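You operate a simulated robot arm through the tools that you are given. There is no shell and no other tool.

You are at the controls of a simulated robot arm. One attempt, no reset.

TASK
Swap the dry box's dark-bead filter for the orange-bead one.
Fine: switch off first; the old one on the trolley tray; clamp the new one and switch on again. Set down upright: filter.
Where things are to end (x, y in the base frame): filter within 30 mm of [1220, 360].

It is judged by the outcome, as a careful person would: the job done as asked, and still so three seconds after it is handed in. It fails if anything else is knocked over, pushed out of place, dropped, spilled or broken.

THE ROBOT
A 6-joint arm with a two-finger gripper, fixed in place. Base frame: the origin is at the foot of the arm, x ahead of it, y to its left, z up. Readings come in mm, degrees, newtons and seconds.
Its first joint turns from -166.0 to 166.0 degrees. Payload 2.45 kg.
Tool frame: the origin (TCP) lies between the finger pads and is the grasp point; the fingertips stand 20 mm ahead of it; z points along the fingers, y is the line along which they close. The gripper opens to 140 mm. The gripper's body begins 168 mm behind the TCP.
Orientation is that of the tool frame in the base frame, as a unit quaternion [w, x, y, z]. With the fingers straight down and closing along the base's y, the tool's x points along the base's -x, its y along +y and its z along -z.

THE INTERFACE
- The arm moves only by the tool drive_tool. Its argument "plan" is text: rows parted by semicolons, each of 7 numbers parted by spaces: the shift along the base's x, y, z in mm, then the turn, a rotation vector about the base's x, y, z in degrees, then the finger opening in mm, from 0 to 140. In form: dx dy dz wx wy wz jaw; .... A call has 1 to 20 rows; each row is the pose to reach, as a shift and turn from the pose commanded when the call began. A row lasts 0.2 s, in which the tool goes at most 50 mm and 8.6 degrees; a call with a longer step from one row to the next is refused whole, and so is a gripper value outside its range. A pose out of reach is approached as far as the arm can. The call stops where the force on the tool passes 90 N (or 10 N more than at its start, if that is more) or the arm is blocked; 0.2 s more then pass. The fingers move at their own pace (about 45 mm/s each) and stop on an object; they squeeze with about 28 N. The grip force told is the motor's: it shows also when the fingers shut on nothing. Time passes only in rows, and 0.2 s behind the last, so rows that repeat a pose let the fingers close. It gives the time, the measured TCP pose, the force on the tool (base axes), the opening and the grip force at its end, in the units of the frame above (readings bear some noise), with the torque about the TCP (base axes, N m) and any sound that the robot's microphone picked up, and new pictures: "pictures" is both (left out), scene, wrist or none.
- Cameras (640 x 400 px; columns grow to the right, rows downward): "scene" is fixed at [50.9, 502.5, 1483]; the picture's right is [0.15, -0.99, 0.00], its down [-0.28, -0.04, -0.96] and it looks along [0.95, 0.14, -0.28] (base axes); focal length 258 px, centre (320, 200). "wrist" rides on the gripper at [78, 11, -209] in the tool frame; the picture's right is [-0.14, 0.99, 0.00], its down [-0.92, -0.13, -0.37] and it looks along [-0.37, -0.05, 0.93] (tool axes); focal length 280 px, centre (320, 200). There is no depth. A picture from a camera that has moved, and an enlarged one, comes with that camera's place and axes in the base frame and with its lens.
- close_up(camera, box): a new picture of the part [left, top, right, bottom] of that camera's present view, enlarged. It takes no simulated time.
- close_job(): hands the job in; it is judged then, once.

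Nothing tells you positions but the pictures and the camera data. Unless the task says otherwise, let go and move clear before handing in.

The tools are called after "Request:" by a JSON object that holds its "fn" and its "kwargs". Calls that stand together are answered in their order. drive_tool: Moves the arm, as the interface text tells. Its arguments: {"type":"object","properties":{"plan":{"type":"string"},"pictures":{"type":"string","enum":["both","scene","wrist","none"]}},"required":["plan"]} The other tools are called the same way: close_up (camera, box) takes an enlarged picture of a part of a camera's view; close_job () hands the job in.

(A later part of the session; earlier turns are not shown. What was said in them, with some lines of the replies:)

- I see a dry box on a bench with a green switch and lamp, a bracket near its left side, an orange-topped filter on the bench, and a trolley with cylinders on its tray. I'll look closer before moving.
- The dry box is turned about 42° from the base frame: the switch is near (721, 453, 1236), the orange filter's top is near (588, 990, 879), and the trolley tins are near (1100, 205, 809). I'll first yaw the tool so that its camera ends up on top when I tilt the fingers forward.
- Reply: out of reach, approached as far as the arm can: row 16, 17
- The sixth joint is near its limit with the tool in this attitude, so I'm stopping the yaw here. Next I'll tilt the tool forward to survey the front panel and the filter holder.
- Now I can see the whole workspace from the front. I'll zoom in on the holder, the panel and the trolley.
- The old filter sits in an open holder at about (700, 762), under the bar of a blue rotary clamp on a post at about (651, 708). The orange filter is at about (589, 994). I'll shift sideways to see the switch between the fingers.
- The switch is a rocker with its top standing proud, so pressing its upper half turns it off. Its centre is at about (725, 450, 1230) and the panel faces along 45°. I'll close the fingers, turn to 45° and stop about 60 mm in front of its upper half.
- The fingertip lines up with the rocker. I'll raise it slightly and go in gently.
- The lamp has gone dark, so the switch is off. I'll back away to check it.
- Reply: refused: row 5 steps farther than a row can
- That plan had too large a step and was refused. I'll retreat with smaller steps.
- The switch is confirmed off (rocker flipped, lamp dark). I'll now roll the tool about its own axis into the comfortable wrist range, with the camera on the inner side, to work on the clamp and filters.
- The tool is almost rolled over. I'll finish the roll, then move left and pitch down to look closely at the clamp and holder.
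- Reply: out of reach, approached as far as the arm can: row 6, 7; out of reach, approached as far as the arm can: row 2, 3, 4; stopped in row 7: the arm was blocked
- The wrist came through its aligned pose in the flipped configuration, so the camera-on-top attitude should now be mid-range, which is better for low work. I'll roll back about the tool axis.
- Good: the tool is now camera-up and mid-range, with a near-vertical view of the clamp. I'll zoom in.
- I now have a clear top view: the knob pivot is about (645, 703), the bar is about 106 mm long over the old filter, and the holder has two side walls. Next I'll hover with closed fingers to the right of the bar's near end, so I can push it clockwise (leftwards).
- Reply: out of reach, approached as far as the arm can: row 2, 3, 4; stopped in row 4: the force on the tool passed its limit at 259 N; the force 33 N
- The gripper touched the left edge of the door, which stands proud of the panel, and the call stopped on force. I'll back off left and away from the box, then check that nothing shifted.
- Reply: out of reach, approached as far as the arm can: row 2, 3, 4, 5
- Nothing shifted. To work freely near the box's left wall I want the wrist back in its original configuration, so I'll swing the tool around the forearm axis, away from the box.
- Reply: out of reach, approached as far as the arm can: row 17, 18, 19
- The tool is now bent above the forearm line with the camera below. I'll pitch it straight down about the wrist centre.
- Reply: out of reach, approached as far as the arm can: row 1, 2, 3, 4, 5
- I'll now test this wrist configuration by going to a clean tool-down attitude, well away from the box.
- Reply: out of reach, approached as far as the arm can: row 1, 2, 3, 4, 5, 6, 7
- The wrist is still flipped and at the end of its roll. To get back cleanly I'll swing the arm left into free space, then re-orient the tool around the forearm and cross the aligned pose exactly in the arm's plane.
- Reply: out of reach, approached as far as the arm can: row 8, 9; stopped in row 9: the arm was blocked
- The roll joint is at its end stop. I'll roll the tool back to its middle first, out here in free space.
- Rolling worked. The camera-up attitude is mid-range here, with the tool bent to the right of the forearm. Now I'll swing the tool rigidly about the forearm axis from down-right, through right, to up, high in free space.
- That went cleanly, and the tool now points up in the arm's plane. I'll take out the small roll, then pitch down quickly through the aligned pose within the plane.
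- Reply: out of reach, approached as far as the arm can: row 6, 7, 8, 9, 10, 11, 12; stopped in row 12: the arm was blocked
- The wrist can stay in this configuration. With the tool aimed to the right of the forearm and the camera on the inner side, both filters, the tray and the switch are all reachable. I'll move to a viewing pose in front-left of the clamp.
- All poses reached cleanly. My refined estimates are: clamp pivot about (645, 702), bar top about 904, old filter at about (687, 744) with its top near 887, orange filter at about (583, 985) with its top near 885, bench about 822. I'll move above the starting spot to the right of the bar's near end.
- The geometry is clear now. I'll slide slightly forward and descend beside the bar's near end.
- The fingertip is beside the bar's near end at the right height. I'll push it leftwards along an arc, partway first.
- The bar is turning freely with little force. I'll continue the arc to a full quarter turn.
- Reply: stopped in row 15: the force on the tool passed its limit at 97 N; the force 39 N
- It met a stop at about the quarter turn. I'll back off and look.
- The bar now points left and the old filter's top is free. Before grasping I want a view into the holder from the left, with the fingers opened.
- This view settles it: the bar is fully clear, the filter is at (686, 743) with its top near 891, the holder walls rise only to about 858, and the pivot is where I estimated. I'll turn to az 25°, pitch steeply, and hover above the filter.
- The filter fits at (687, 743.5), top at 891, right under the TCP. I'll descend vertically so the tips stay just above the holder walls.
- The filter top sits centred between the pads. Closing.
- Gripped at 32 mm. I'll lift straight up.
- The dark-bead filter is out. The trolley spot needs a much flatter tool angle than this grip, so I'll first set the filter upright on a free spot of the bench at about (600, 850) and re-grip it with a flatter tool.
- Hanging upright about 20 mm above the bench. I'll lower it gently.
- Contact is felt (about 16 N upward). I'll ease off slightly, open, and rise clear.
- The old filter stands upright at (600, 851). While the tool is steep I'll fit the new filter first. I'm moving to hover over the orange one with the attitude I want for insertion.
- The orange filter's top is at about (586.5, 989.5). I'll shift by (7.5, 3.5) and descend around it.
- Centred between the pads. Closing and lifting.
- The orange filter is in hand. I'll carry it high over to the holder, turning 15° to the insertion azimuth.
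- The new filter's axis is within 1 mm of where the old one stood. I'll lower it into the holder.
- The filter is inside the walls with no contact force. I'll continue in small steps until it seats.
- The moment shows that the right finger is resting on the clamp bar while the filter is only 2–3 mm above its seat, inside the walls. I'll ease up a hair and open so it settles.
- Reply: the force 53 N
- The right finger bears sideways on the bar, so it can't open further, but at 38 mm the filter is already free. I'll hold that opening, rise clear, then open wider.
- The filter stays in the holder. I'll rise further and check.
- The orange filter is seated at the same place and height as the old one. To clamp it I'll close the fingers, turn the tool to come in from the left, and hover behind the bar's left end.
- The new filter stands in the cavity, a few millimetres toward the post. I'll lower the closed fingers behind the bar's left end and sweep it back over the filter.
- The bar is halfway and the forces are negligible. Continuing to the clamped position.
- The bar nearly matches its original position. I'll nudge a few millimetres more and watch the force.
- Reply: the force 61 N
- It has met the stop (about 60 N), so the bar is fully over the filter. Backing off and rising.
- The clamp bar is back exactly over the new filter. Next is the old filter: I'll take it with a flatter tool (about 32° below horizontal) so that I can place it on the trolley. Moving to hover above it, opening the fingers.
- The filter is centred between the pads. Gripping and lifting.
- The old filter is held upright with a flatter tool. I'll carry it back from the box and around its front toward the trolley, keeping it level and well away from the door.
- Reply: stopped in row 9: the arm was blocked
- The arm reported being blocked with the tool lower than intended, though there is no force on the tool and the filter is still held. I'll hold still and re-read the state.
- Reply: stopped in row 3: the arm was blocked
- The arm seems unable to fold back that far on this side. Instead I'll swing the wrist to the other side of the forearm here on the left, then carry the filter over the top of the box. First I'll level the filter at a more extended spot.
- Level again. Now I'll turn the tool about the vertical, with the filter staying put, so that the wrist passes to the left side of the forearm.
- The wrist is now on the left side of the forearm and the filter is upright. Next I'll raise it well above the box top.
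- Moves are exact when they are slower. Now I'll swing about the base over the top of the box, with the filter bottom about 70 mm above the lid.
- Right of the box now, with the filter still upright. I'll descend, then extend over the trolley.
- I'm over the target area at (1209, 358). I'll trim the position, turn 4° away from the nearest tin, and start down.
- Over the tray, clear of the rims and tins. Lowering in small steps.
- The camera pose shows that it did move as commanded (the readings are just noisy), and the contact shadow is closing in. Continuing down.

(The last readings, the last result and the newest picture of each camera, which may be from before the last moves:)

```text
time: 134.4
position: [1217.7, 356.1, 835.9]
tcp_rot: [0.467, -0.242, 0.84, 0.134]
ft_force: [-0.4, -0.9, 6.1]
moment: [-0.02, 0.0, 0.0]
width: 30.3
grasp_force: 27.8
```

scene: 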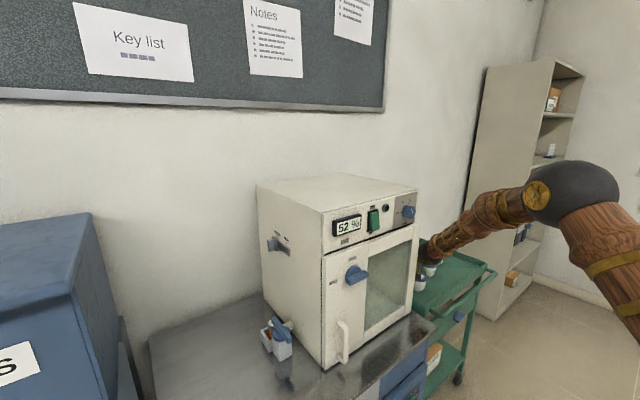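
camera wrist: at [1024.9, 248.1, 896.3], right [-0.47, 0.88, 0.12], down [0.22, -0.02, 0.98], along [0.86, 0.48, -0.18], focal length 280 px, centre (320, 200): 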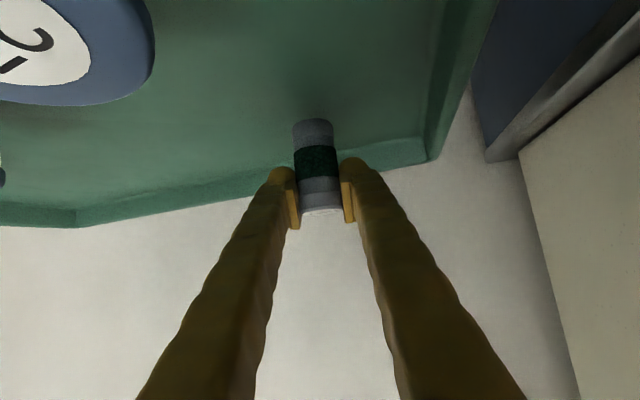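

Contact is felt at 6 N, so the filter stands on the tray. Opening gently and rising straight up.

Request:
{"fn": "drive_tool", "kwargs": {"plan": "0 0 0.4 0 0 0 32;0 0 0.4 0 0 0 36;0 0 0.4 0 0 0 44;0 0 0.4 0 0 0 54;0 0 0.4 0 0 0 62;0 0 0.4 0 0 0 62;0 0 6 0 0 0 62;0 0 16 0 0 0 62;0 0 32 0 0 0 62;0 0 52 0 0 0 62;0 0 75 0 0 0 62;0 0 100 0 0 0 62"}}

Request:
{"fn": "close_up", "kwargs": {"camera": "wrist", "box": [200, 0, 440, 190]}}

```text
time: 137.0
position: [1217.4, 354.6, 935.0]
tcp_rot: [0.466, -0.242, 0.84, 0.134]
ft_force: [0.4, 0.7, -0.3]
moment: [-0.01, -0.06, 0.02]
width: 62.0
grasp_force: 0.1
camera wrist: at [1025.6, 246.4, 980.7], right [-0.47, 0.88, 0.12], down [0.22, -0.02, 0.98], along [0.86, 0.48, -0.18], focal length 280 px, centre (320, 200)
```

scene: 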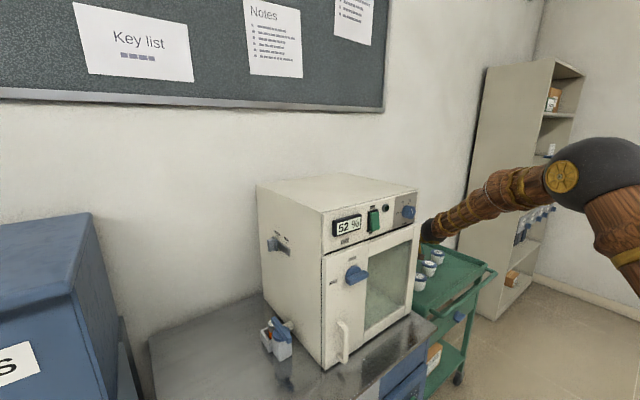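
wrist: 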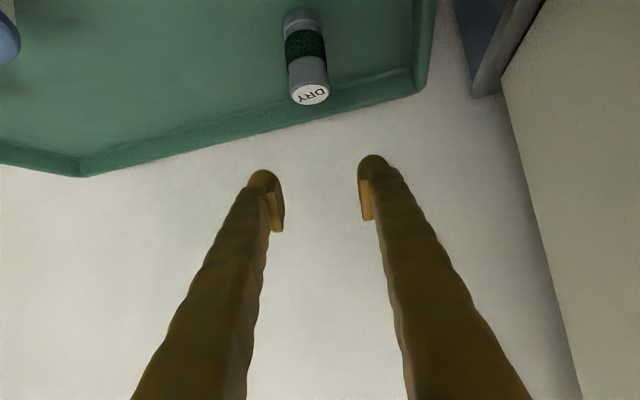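

```text
2.11 times, centred on (320, 95) of wrist
camera zoom: at [1025.6, 246.4, 980.7], right [-0.47, 0.88, 0.12], down [0.22, -0.02, 0.98], along [0.86, 0.48, -0.18], focal length 590 px, centre (320, 421)
```

zoom: 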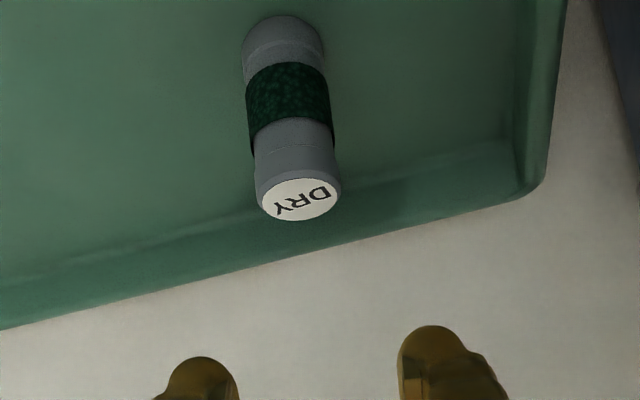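

The old filter stands upright on the tray near (1218, 357). I'll retreat the way I came, closing the fingers for the switch.

Request:
{"fn": "drive_tool", "kwargs": {"plan": "0 0 20 0 0 0 62;0 0 45 0 0 0 62;-12 -8 65 0 0 0 50;-32 -21 75 0 0 0 35;-54 -35 86 0 0 0 20;-76 -49 97 0 0 0 5;-98 -63 108 0 0 0 0;-120 -77 119 0 0 0 0;-142 -91 130 0 0 0 0;-164 -106 141 0 0 0 0;-186 -120 152 0 0 0 0;-208 -134 163 0 0 0 0;-230 -148 174 0 0 0 0;-252 -162 185 0 0 0 0;-274 -177 196 0 0 0 0;-292 -190 206 0 0 0 0;-305 -195 212 0 0 0 0"}}

Request:
{"fn": "close_up", "kwargs": {"camera": "scene", "box": [390, 220, 510, 310]}}

```text
time: 140.6
position: [909.7, 162.6, 1146.3]
tcp_rot: [0.466, -0.242, 0.84, 0.134]
ft_force: [0.4, 0.5, -0.4]
moment: [-0.02, 0.0, 0.01]
width: 0.0
grasp_force: 27.8
camera wrist: at [720.0, 53.7, 1192.2], right [-0.47, 0.88, 0.12], down [0.22, -0.02, 0.98], along [0.86, 0.48, -0.18], focal length 280 px, centre (320, 200)
```

scene: 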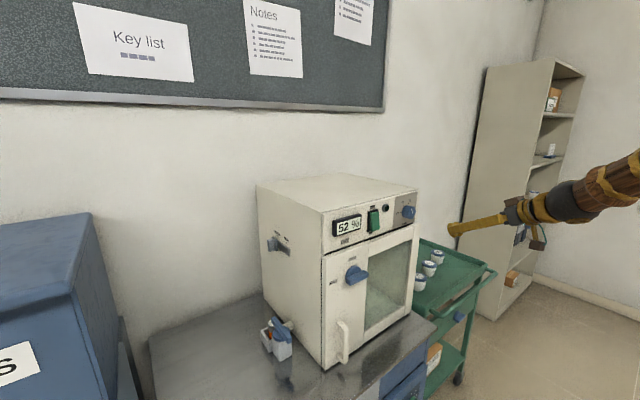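
wrist: 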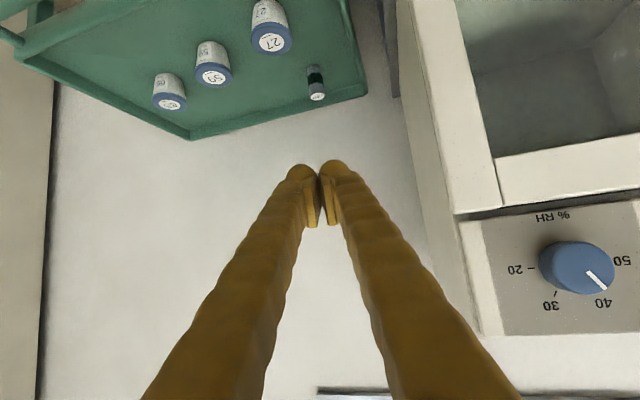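

```text
4.44 times, centred on (450, 265) of scene
camera zoom: at [50.9, 502.5, 1483.0], right [0.15, -0.99, 0.0], down [-0.28, -0.04, -0.96], along [0.95, 0.14, -0.28], focal length 1144 px, centre (-258, -89)
```

zoom: 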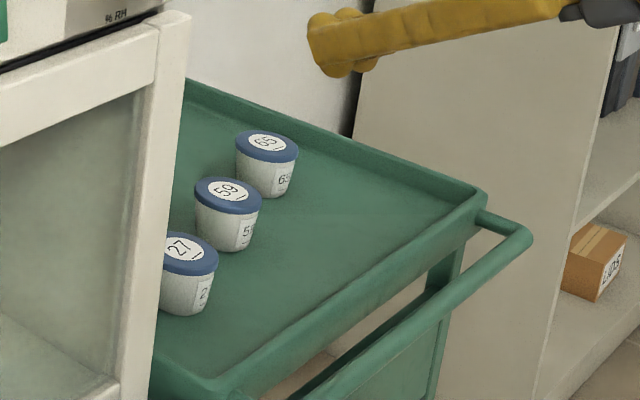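

Tins and filter undisturbed. I'm moving across in front of the panel to a point 70 mm off the switch's lower half.

Request:
{"fn": "drive_tool", "kwargs": {"plan": "-20 8 4 0 0 1 0;-42 20 8 0 0 2 0;-62 35 12 0 0 3 0;-82 52 17 0 0 4 0;-100 69 22 0 0 5 0;-118 86 27 0 0 6 0;-136 103 32 0 0 7 0;-154 120 37 0 0 8 0;-172 137 42 0 0 9 0;-190 154 47 0 0 10 0;-208 171 52 0 0 11 0;-226 188 56 0 0 12 0;-242 203 59 0 0 13 0;-256 216 61 0 0 13 0;-256 216 61 0 0 13 0"}}

Request:
{"fn": "close_up", "kwargs": {"camera": "scene", "box": [320, 180, 460, 270]}}

Request:
{"fn": "close_up", "kwargs": {"camera": "wrist", "box": [220, 80, 440, 240]}}

```text
time: 143.8
position: [656.2, 378.6, 1208.6]
tcp_rot: [0.448, -0.336, 0.807, 0.187]
ft_force: [-0.2, 0.5, 0.2]
moment: [0.01, 0.02, 0.04]
width: 0.2
grasp_force: 27.8
camera wrist: at [494.4, 229.7, 1253.8], right [-0.65, 0.75, 0.12], down [0.21, 0.03, 0.98], along [0.73, 0.66, -0.18], focal length 280 px, centre (320, 200)
```

scene: 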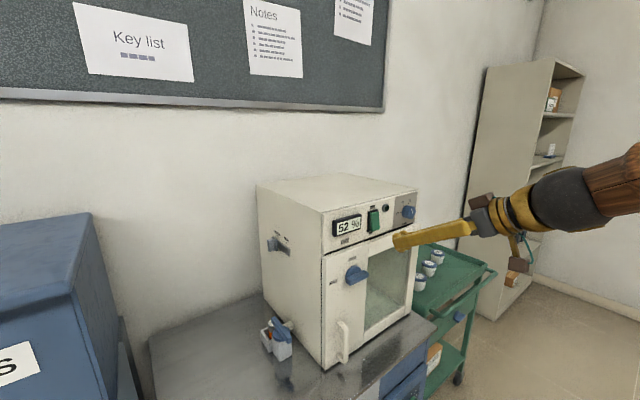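
wrist: 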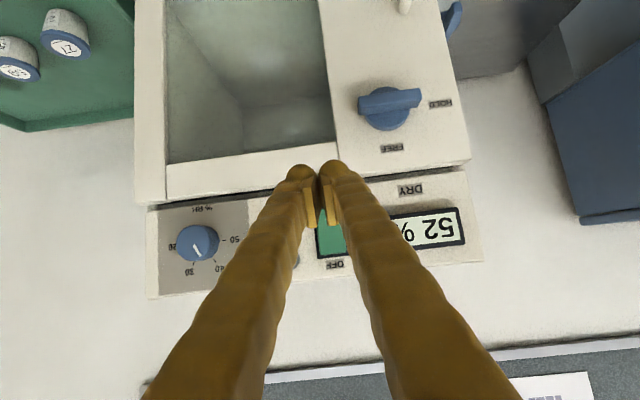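

```text
4.44 times, centred on (390, 225) of scene
camera zoom: at [50.9, 502.5, 1483.0], right [0.15, -0.99, 0.0], down [-0.28, -0.04, -0.96], along [0.95, 0.14, -0.28], focal length 1144 px, centre (9, 89)
```

zoom: 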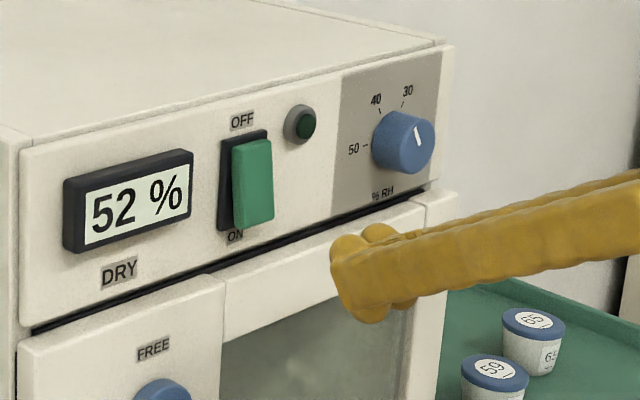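

```text
2.50 times, centred on (330, 160) of wrist
camera zoom: at [494.4, 229.7, 1253.8], right [-0.65, 0.75, 0.12], down [0.21, 0.03, 0.98], along [0.73, 0.66, -0.18], focal length 701 px, centre (295, 300)
```

zoom: 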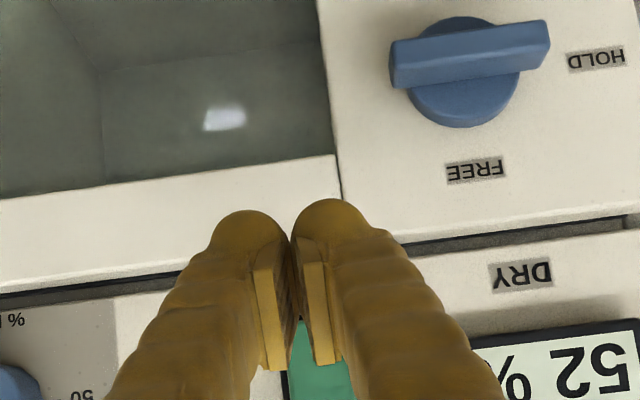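

The tip lines up with the rocker's lower half and is clear of the door's upper edge. Pressing in gently.

Request:
{"fn": "drive_tool", "kwargs": {"plan": "10 10 0 0 0 0 0;20 20 0 0 0 0 0;30 30 0 0 0 0 0;36 36 0 0 0 0 0;40 40 0 0 0 0 0;43 43 0 0 0 0 0;45.5 45.5 0 0 0 0 0"}}

Request:
{"fn": "close_up", "kwargs": {"camera": "scene", "box": [330, 185, 430, 255]}}

```text
time: 145.4
position: [702.4, 423.2, 1208.0]
tcp_rot: [0.448, -0.336, 0.807, 0.186]
ft_force: [0.0, -0.2, 0.0]
moment: [0.0, -0.02, 0.0]
width: 0.1
grasp_force: 27.3
camera wrist: at [538.9, 275.9, 1252.9], right [-0.65, 0.75, 0.12], down [0.21, 0.03, 0.98], along [0.73, 0.66, -0.18], focal length 280 px, centre (320, 200)
```

scene: 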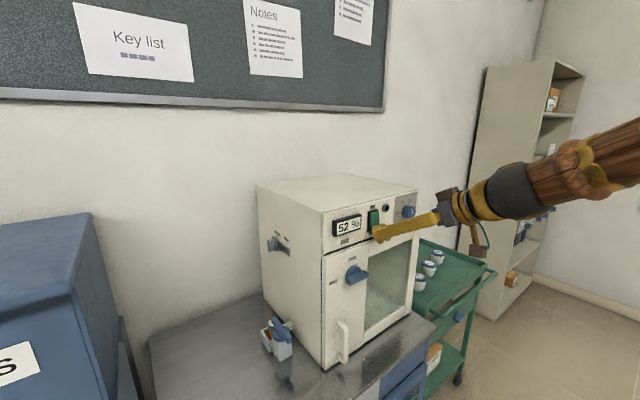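
wrist: 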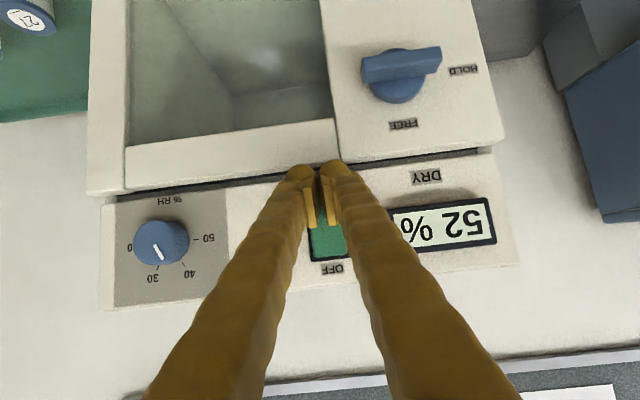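

```text
5.71 times, centred on (380, 220) of scene
camera zoom: at [50.9, 502.5, 1483.0], right [0.15, -0.99, 0.0], down [-0.28, -0.04, -0.96], along [0.95, 0.14, -0.28], focal length 1471 px, centre (-23, 86)
```

zoom: 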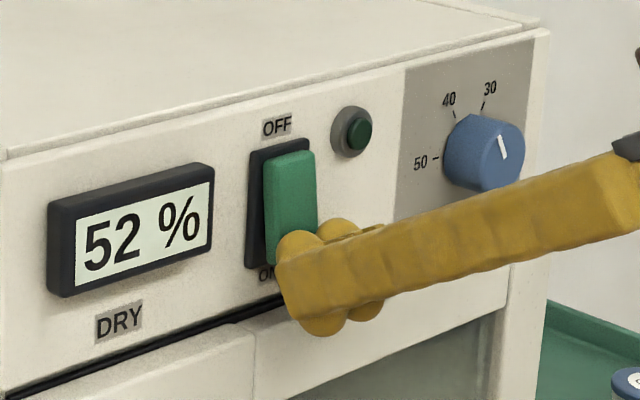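

Request:
{"fn": "drive_tool", "kwargs": {"plan": "1.5 1.5 1 0 0 0 0;3 3 2 0 0 0 0;4.5 4.5 3 0 0 0 0;6 6 3 0 0 0 0"}}

Request:
{"fn": "close_up", "kwargs": {"camera": "scene", "box": [330, 185, 430, 255]}}

```text
time: 146.4
position: [705.0, 428.8, 1210.4]
tcp_rot: [0.448, -0.336, 0.808, 0.185]
ft_force: [-50.5, -45.0, 3.4]
moment: [0.23, -0.44, 0.05]
width: 5.8
grasp_force: 29.2
camera wrist: at [543.3, 280.1, 1255.6], right [-0.65, 0.75, 0.12], down [0.21, 0.03, 0.98], along [0.73, 0.66, -0.18], focal length 280 px, centre (320, 200)
```

scene: 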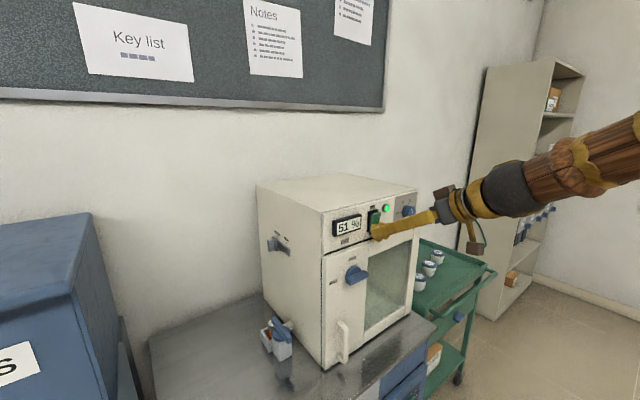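
wrist: 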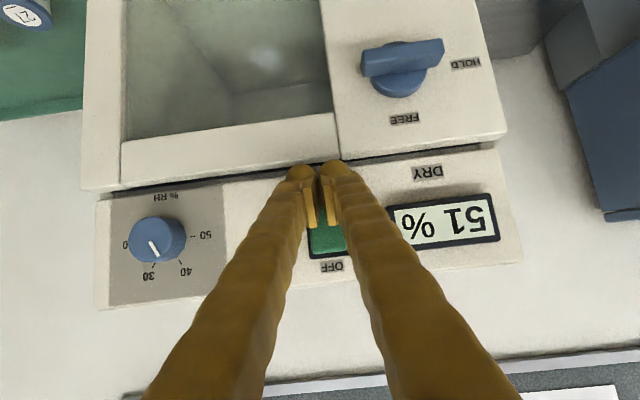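

```text
5.71 times, centred on (380, 220) of scene
camera zoom: at [50.9, 502.5, 1483.0], right [0.15, -0.99, 0.0], down [-0.28, -0.04, -0.96], along [0.95, 0.14, -0.28], focal length 1471 px, centre (-23, 86)
```

zoom: 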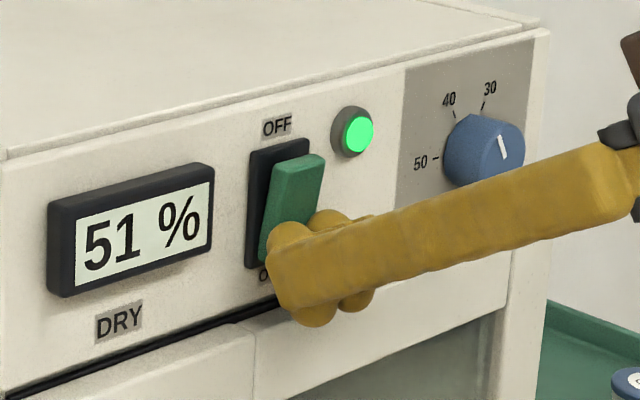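

The lamp is green again and the display has begun to fall (51 %), so the box is running with the new filter. Backing away.

Request:
{"fn": "drive_tool", "kwargs": {"plan": "-5 -5 -1 0 0 0 0;-18 -18 -1 0 0 0 0;-35 -35 0 0 0 0 0;-55 -55 5 0 0 0 0;-75 -75 15 0 0 0 0;-92 -92 30 0 0 0 0"}}

Request:
{"fn": "close_up", "kwargs": {"camera": "scene", "box": [240, 170, 440, 295]}}

Request:
{"fn": "close_up", "kwargs": {"camera": "scene", "box": [240, 300, 320, 370]}}

Request:
{"fn": "close_up", "kwargs": {"camera": "wrist", "box": [0, 0, 200, 130]}}

```text
time: 147.8
position: [615.7, 336.5, 1239.6]
tcp_rot: [0.448, -0.336, 0.808, 0.185]
ft_force: [0.6, -0.1, -0.2]
moment: [-0.01, 0.0, 0.0]
width: 0.0
grasp_force: 29.7
camera wrist: at [452.6, 188.2, 1285.4], right [-0.65, 0.75, 0.12], down [0.21, 0.03, 0.98], along [0.73, 0.66, -0.18], focal length 280 px, centre (320, 200)
```

scene: 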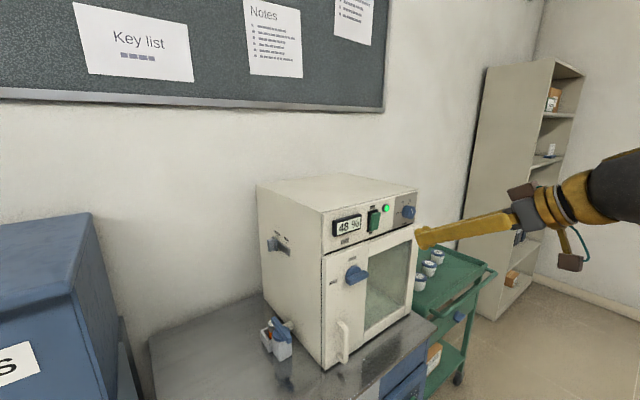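
wrist: 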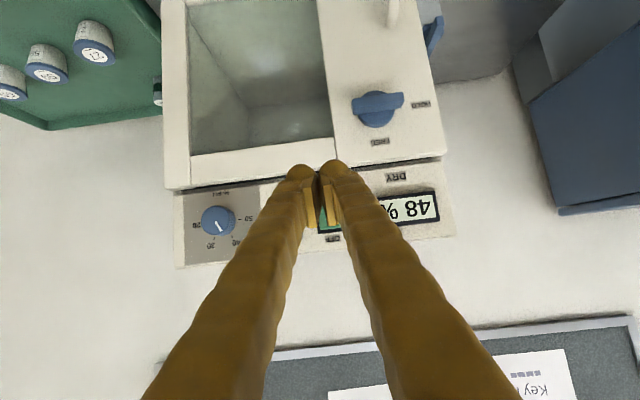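

```text
3.20 times, centred on (340, 232) of scene
camera zoom: at [50.9, 502.5, 1483.0], right [0.15, -0.99, 0.0], down [-0.28, -0.04, -0.96], along [0.95, 0.14, -0.28], focal length 824 px, centre (256, 96)
```

zoom: 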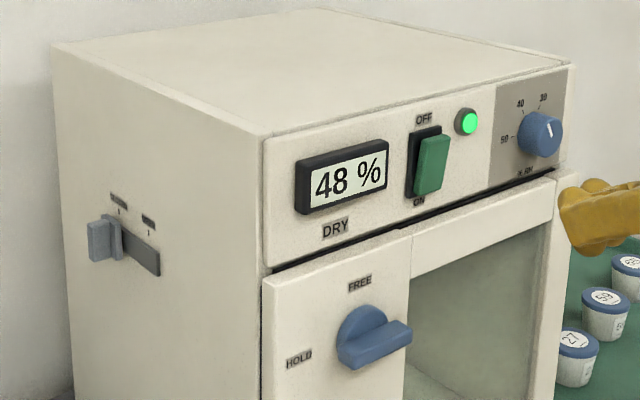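

```text
5.71 times, centred on (280, 335) of scene
camera zoom: at [50.9, 502.5, 1483.0], right [0.15, -0.99, 0.0], down [-0.28, -0.04, -0.96], along [0.95, 0.14, -0.28], focal length 1471 px, centre (549, -571)
```

zoom: 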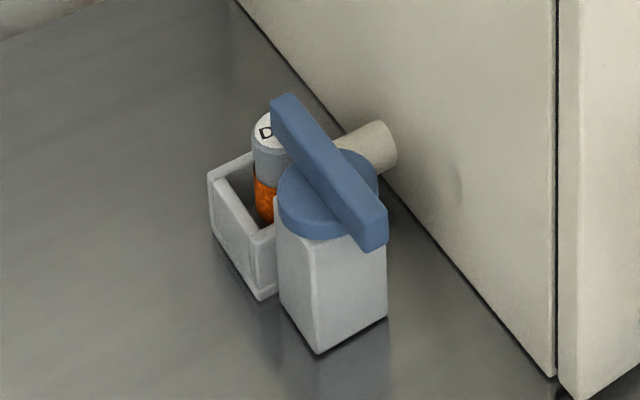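

```text
3.08 times, centred on (100, 65) of wrist
camera zoom: at [452.6, 188.2, 1285.4], right [-0.65, 0.75, 0.12], down [0.21, 0.03, 0.98], along [0.73, 0.66, -0.18], focal length 863 px, centre (997, 615)
```

zoom: 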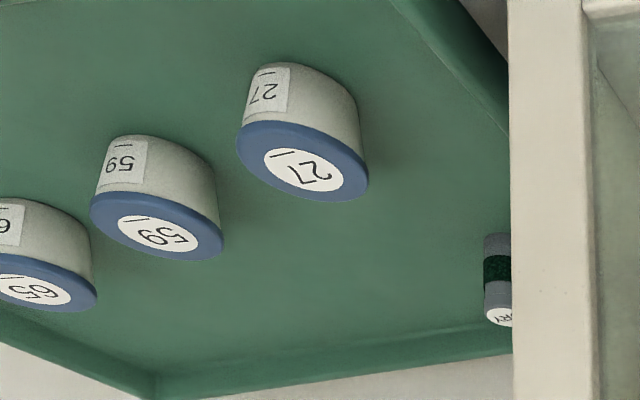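

The humidity reads 48 % and is falling, the lamp is green, and the orange filter is clamped. The old filter stands upright on the trolley tray, nothing else has moved, and the arm is clear. Handing in.

Request:
{"fn": "close_job", "kwargs": {}}

```text
The job is handed in.
```

The filter swap is done and I've handed the job in. The dry box is running on the orange-bead filter, and its humidity reading fell from 52% to 48% after I switched it back on.

- **Switch:** I turned it off before touching the filter and back on at the end. The lamp is green again.
- **Old dark-bead filter:** it stands upright on the trolley tray at about (1218, 357), a few millimetres from the [1220, 360] target.
- **New orange-bead filter:** it is in the holder, with the clamp bar turned back over it to its stop. It sits about 5 mm nearer the clamp post than the old one did.
- **Bumps on the way:**
    - The gripper hit the left edge of the door early on, with a peak of about 259 N. Pictures before and after show nothing shifted.
    - A finger rested on the clamp bar while I seated the new filter, so I let the filter settle the last 2–3 mm.
- **Everything else:** the tins, dial and door knob look unchanged in the last pictures.
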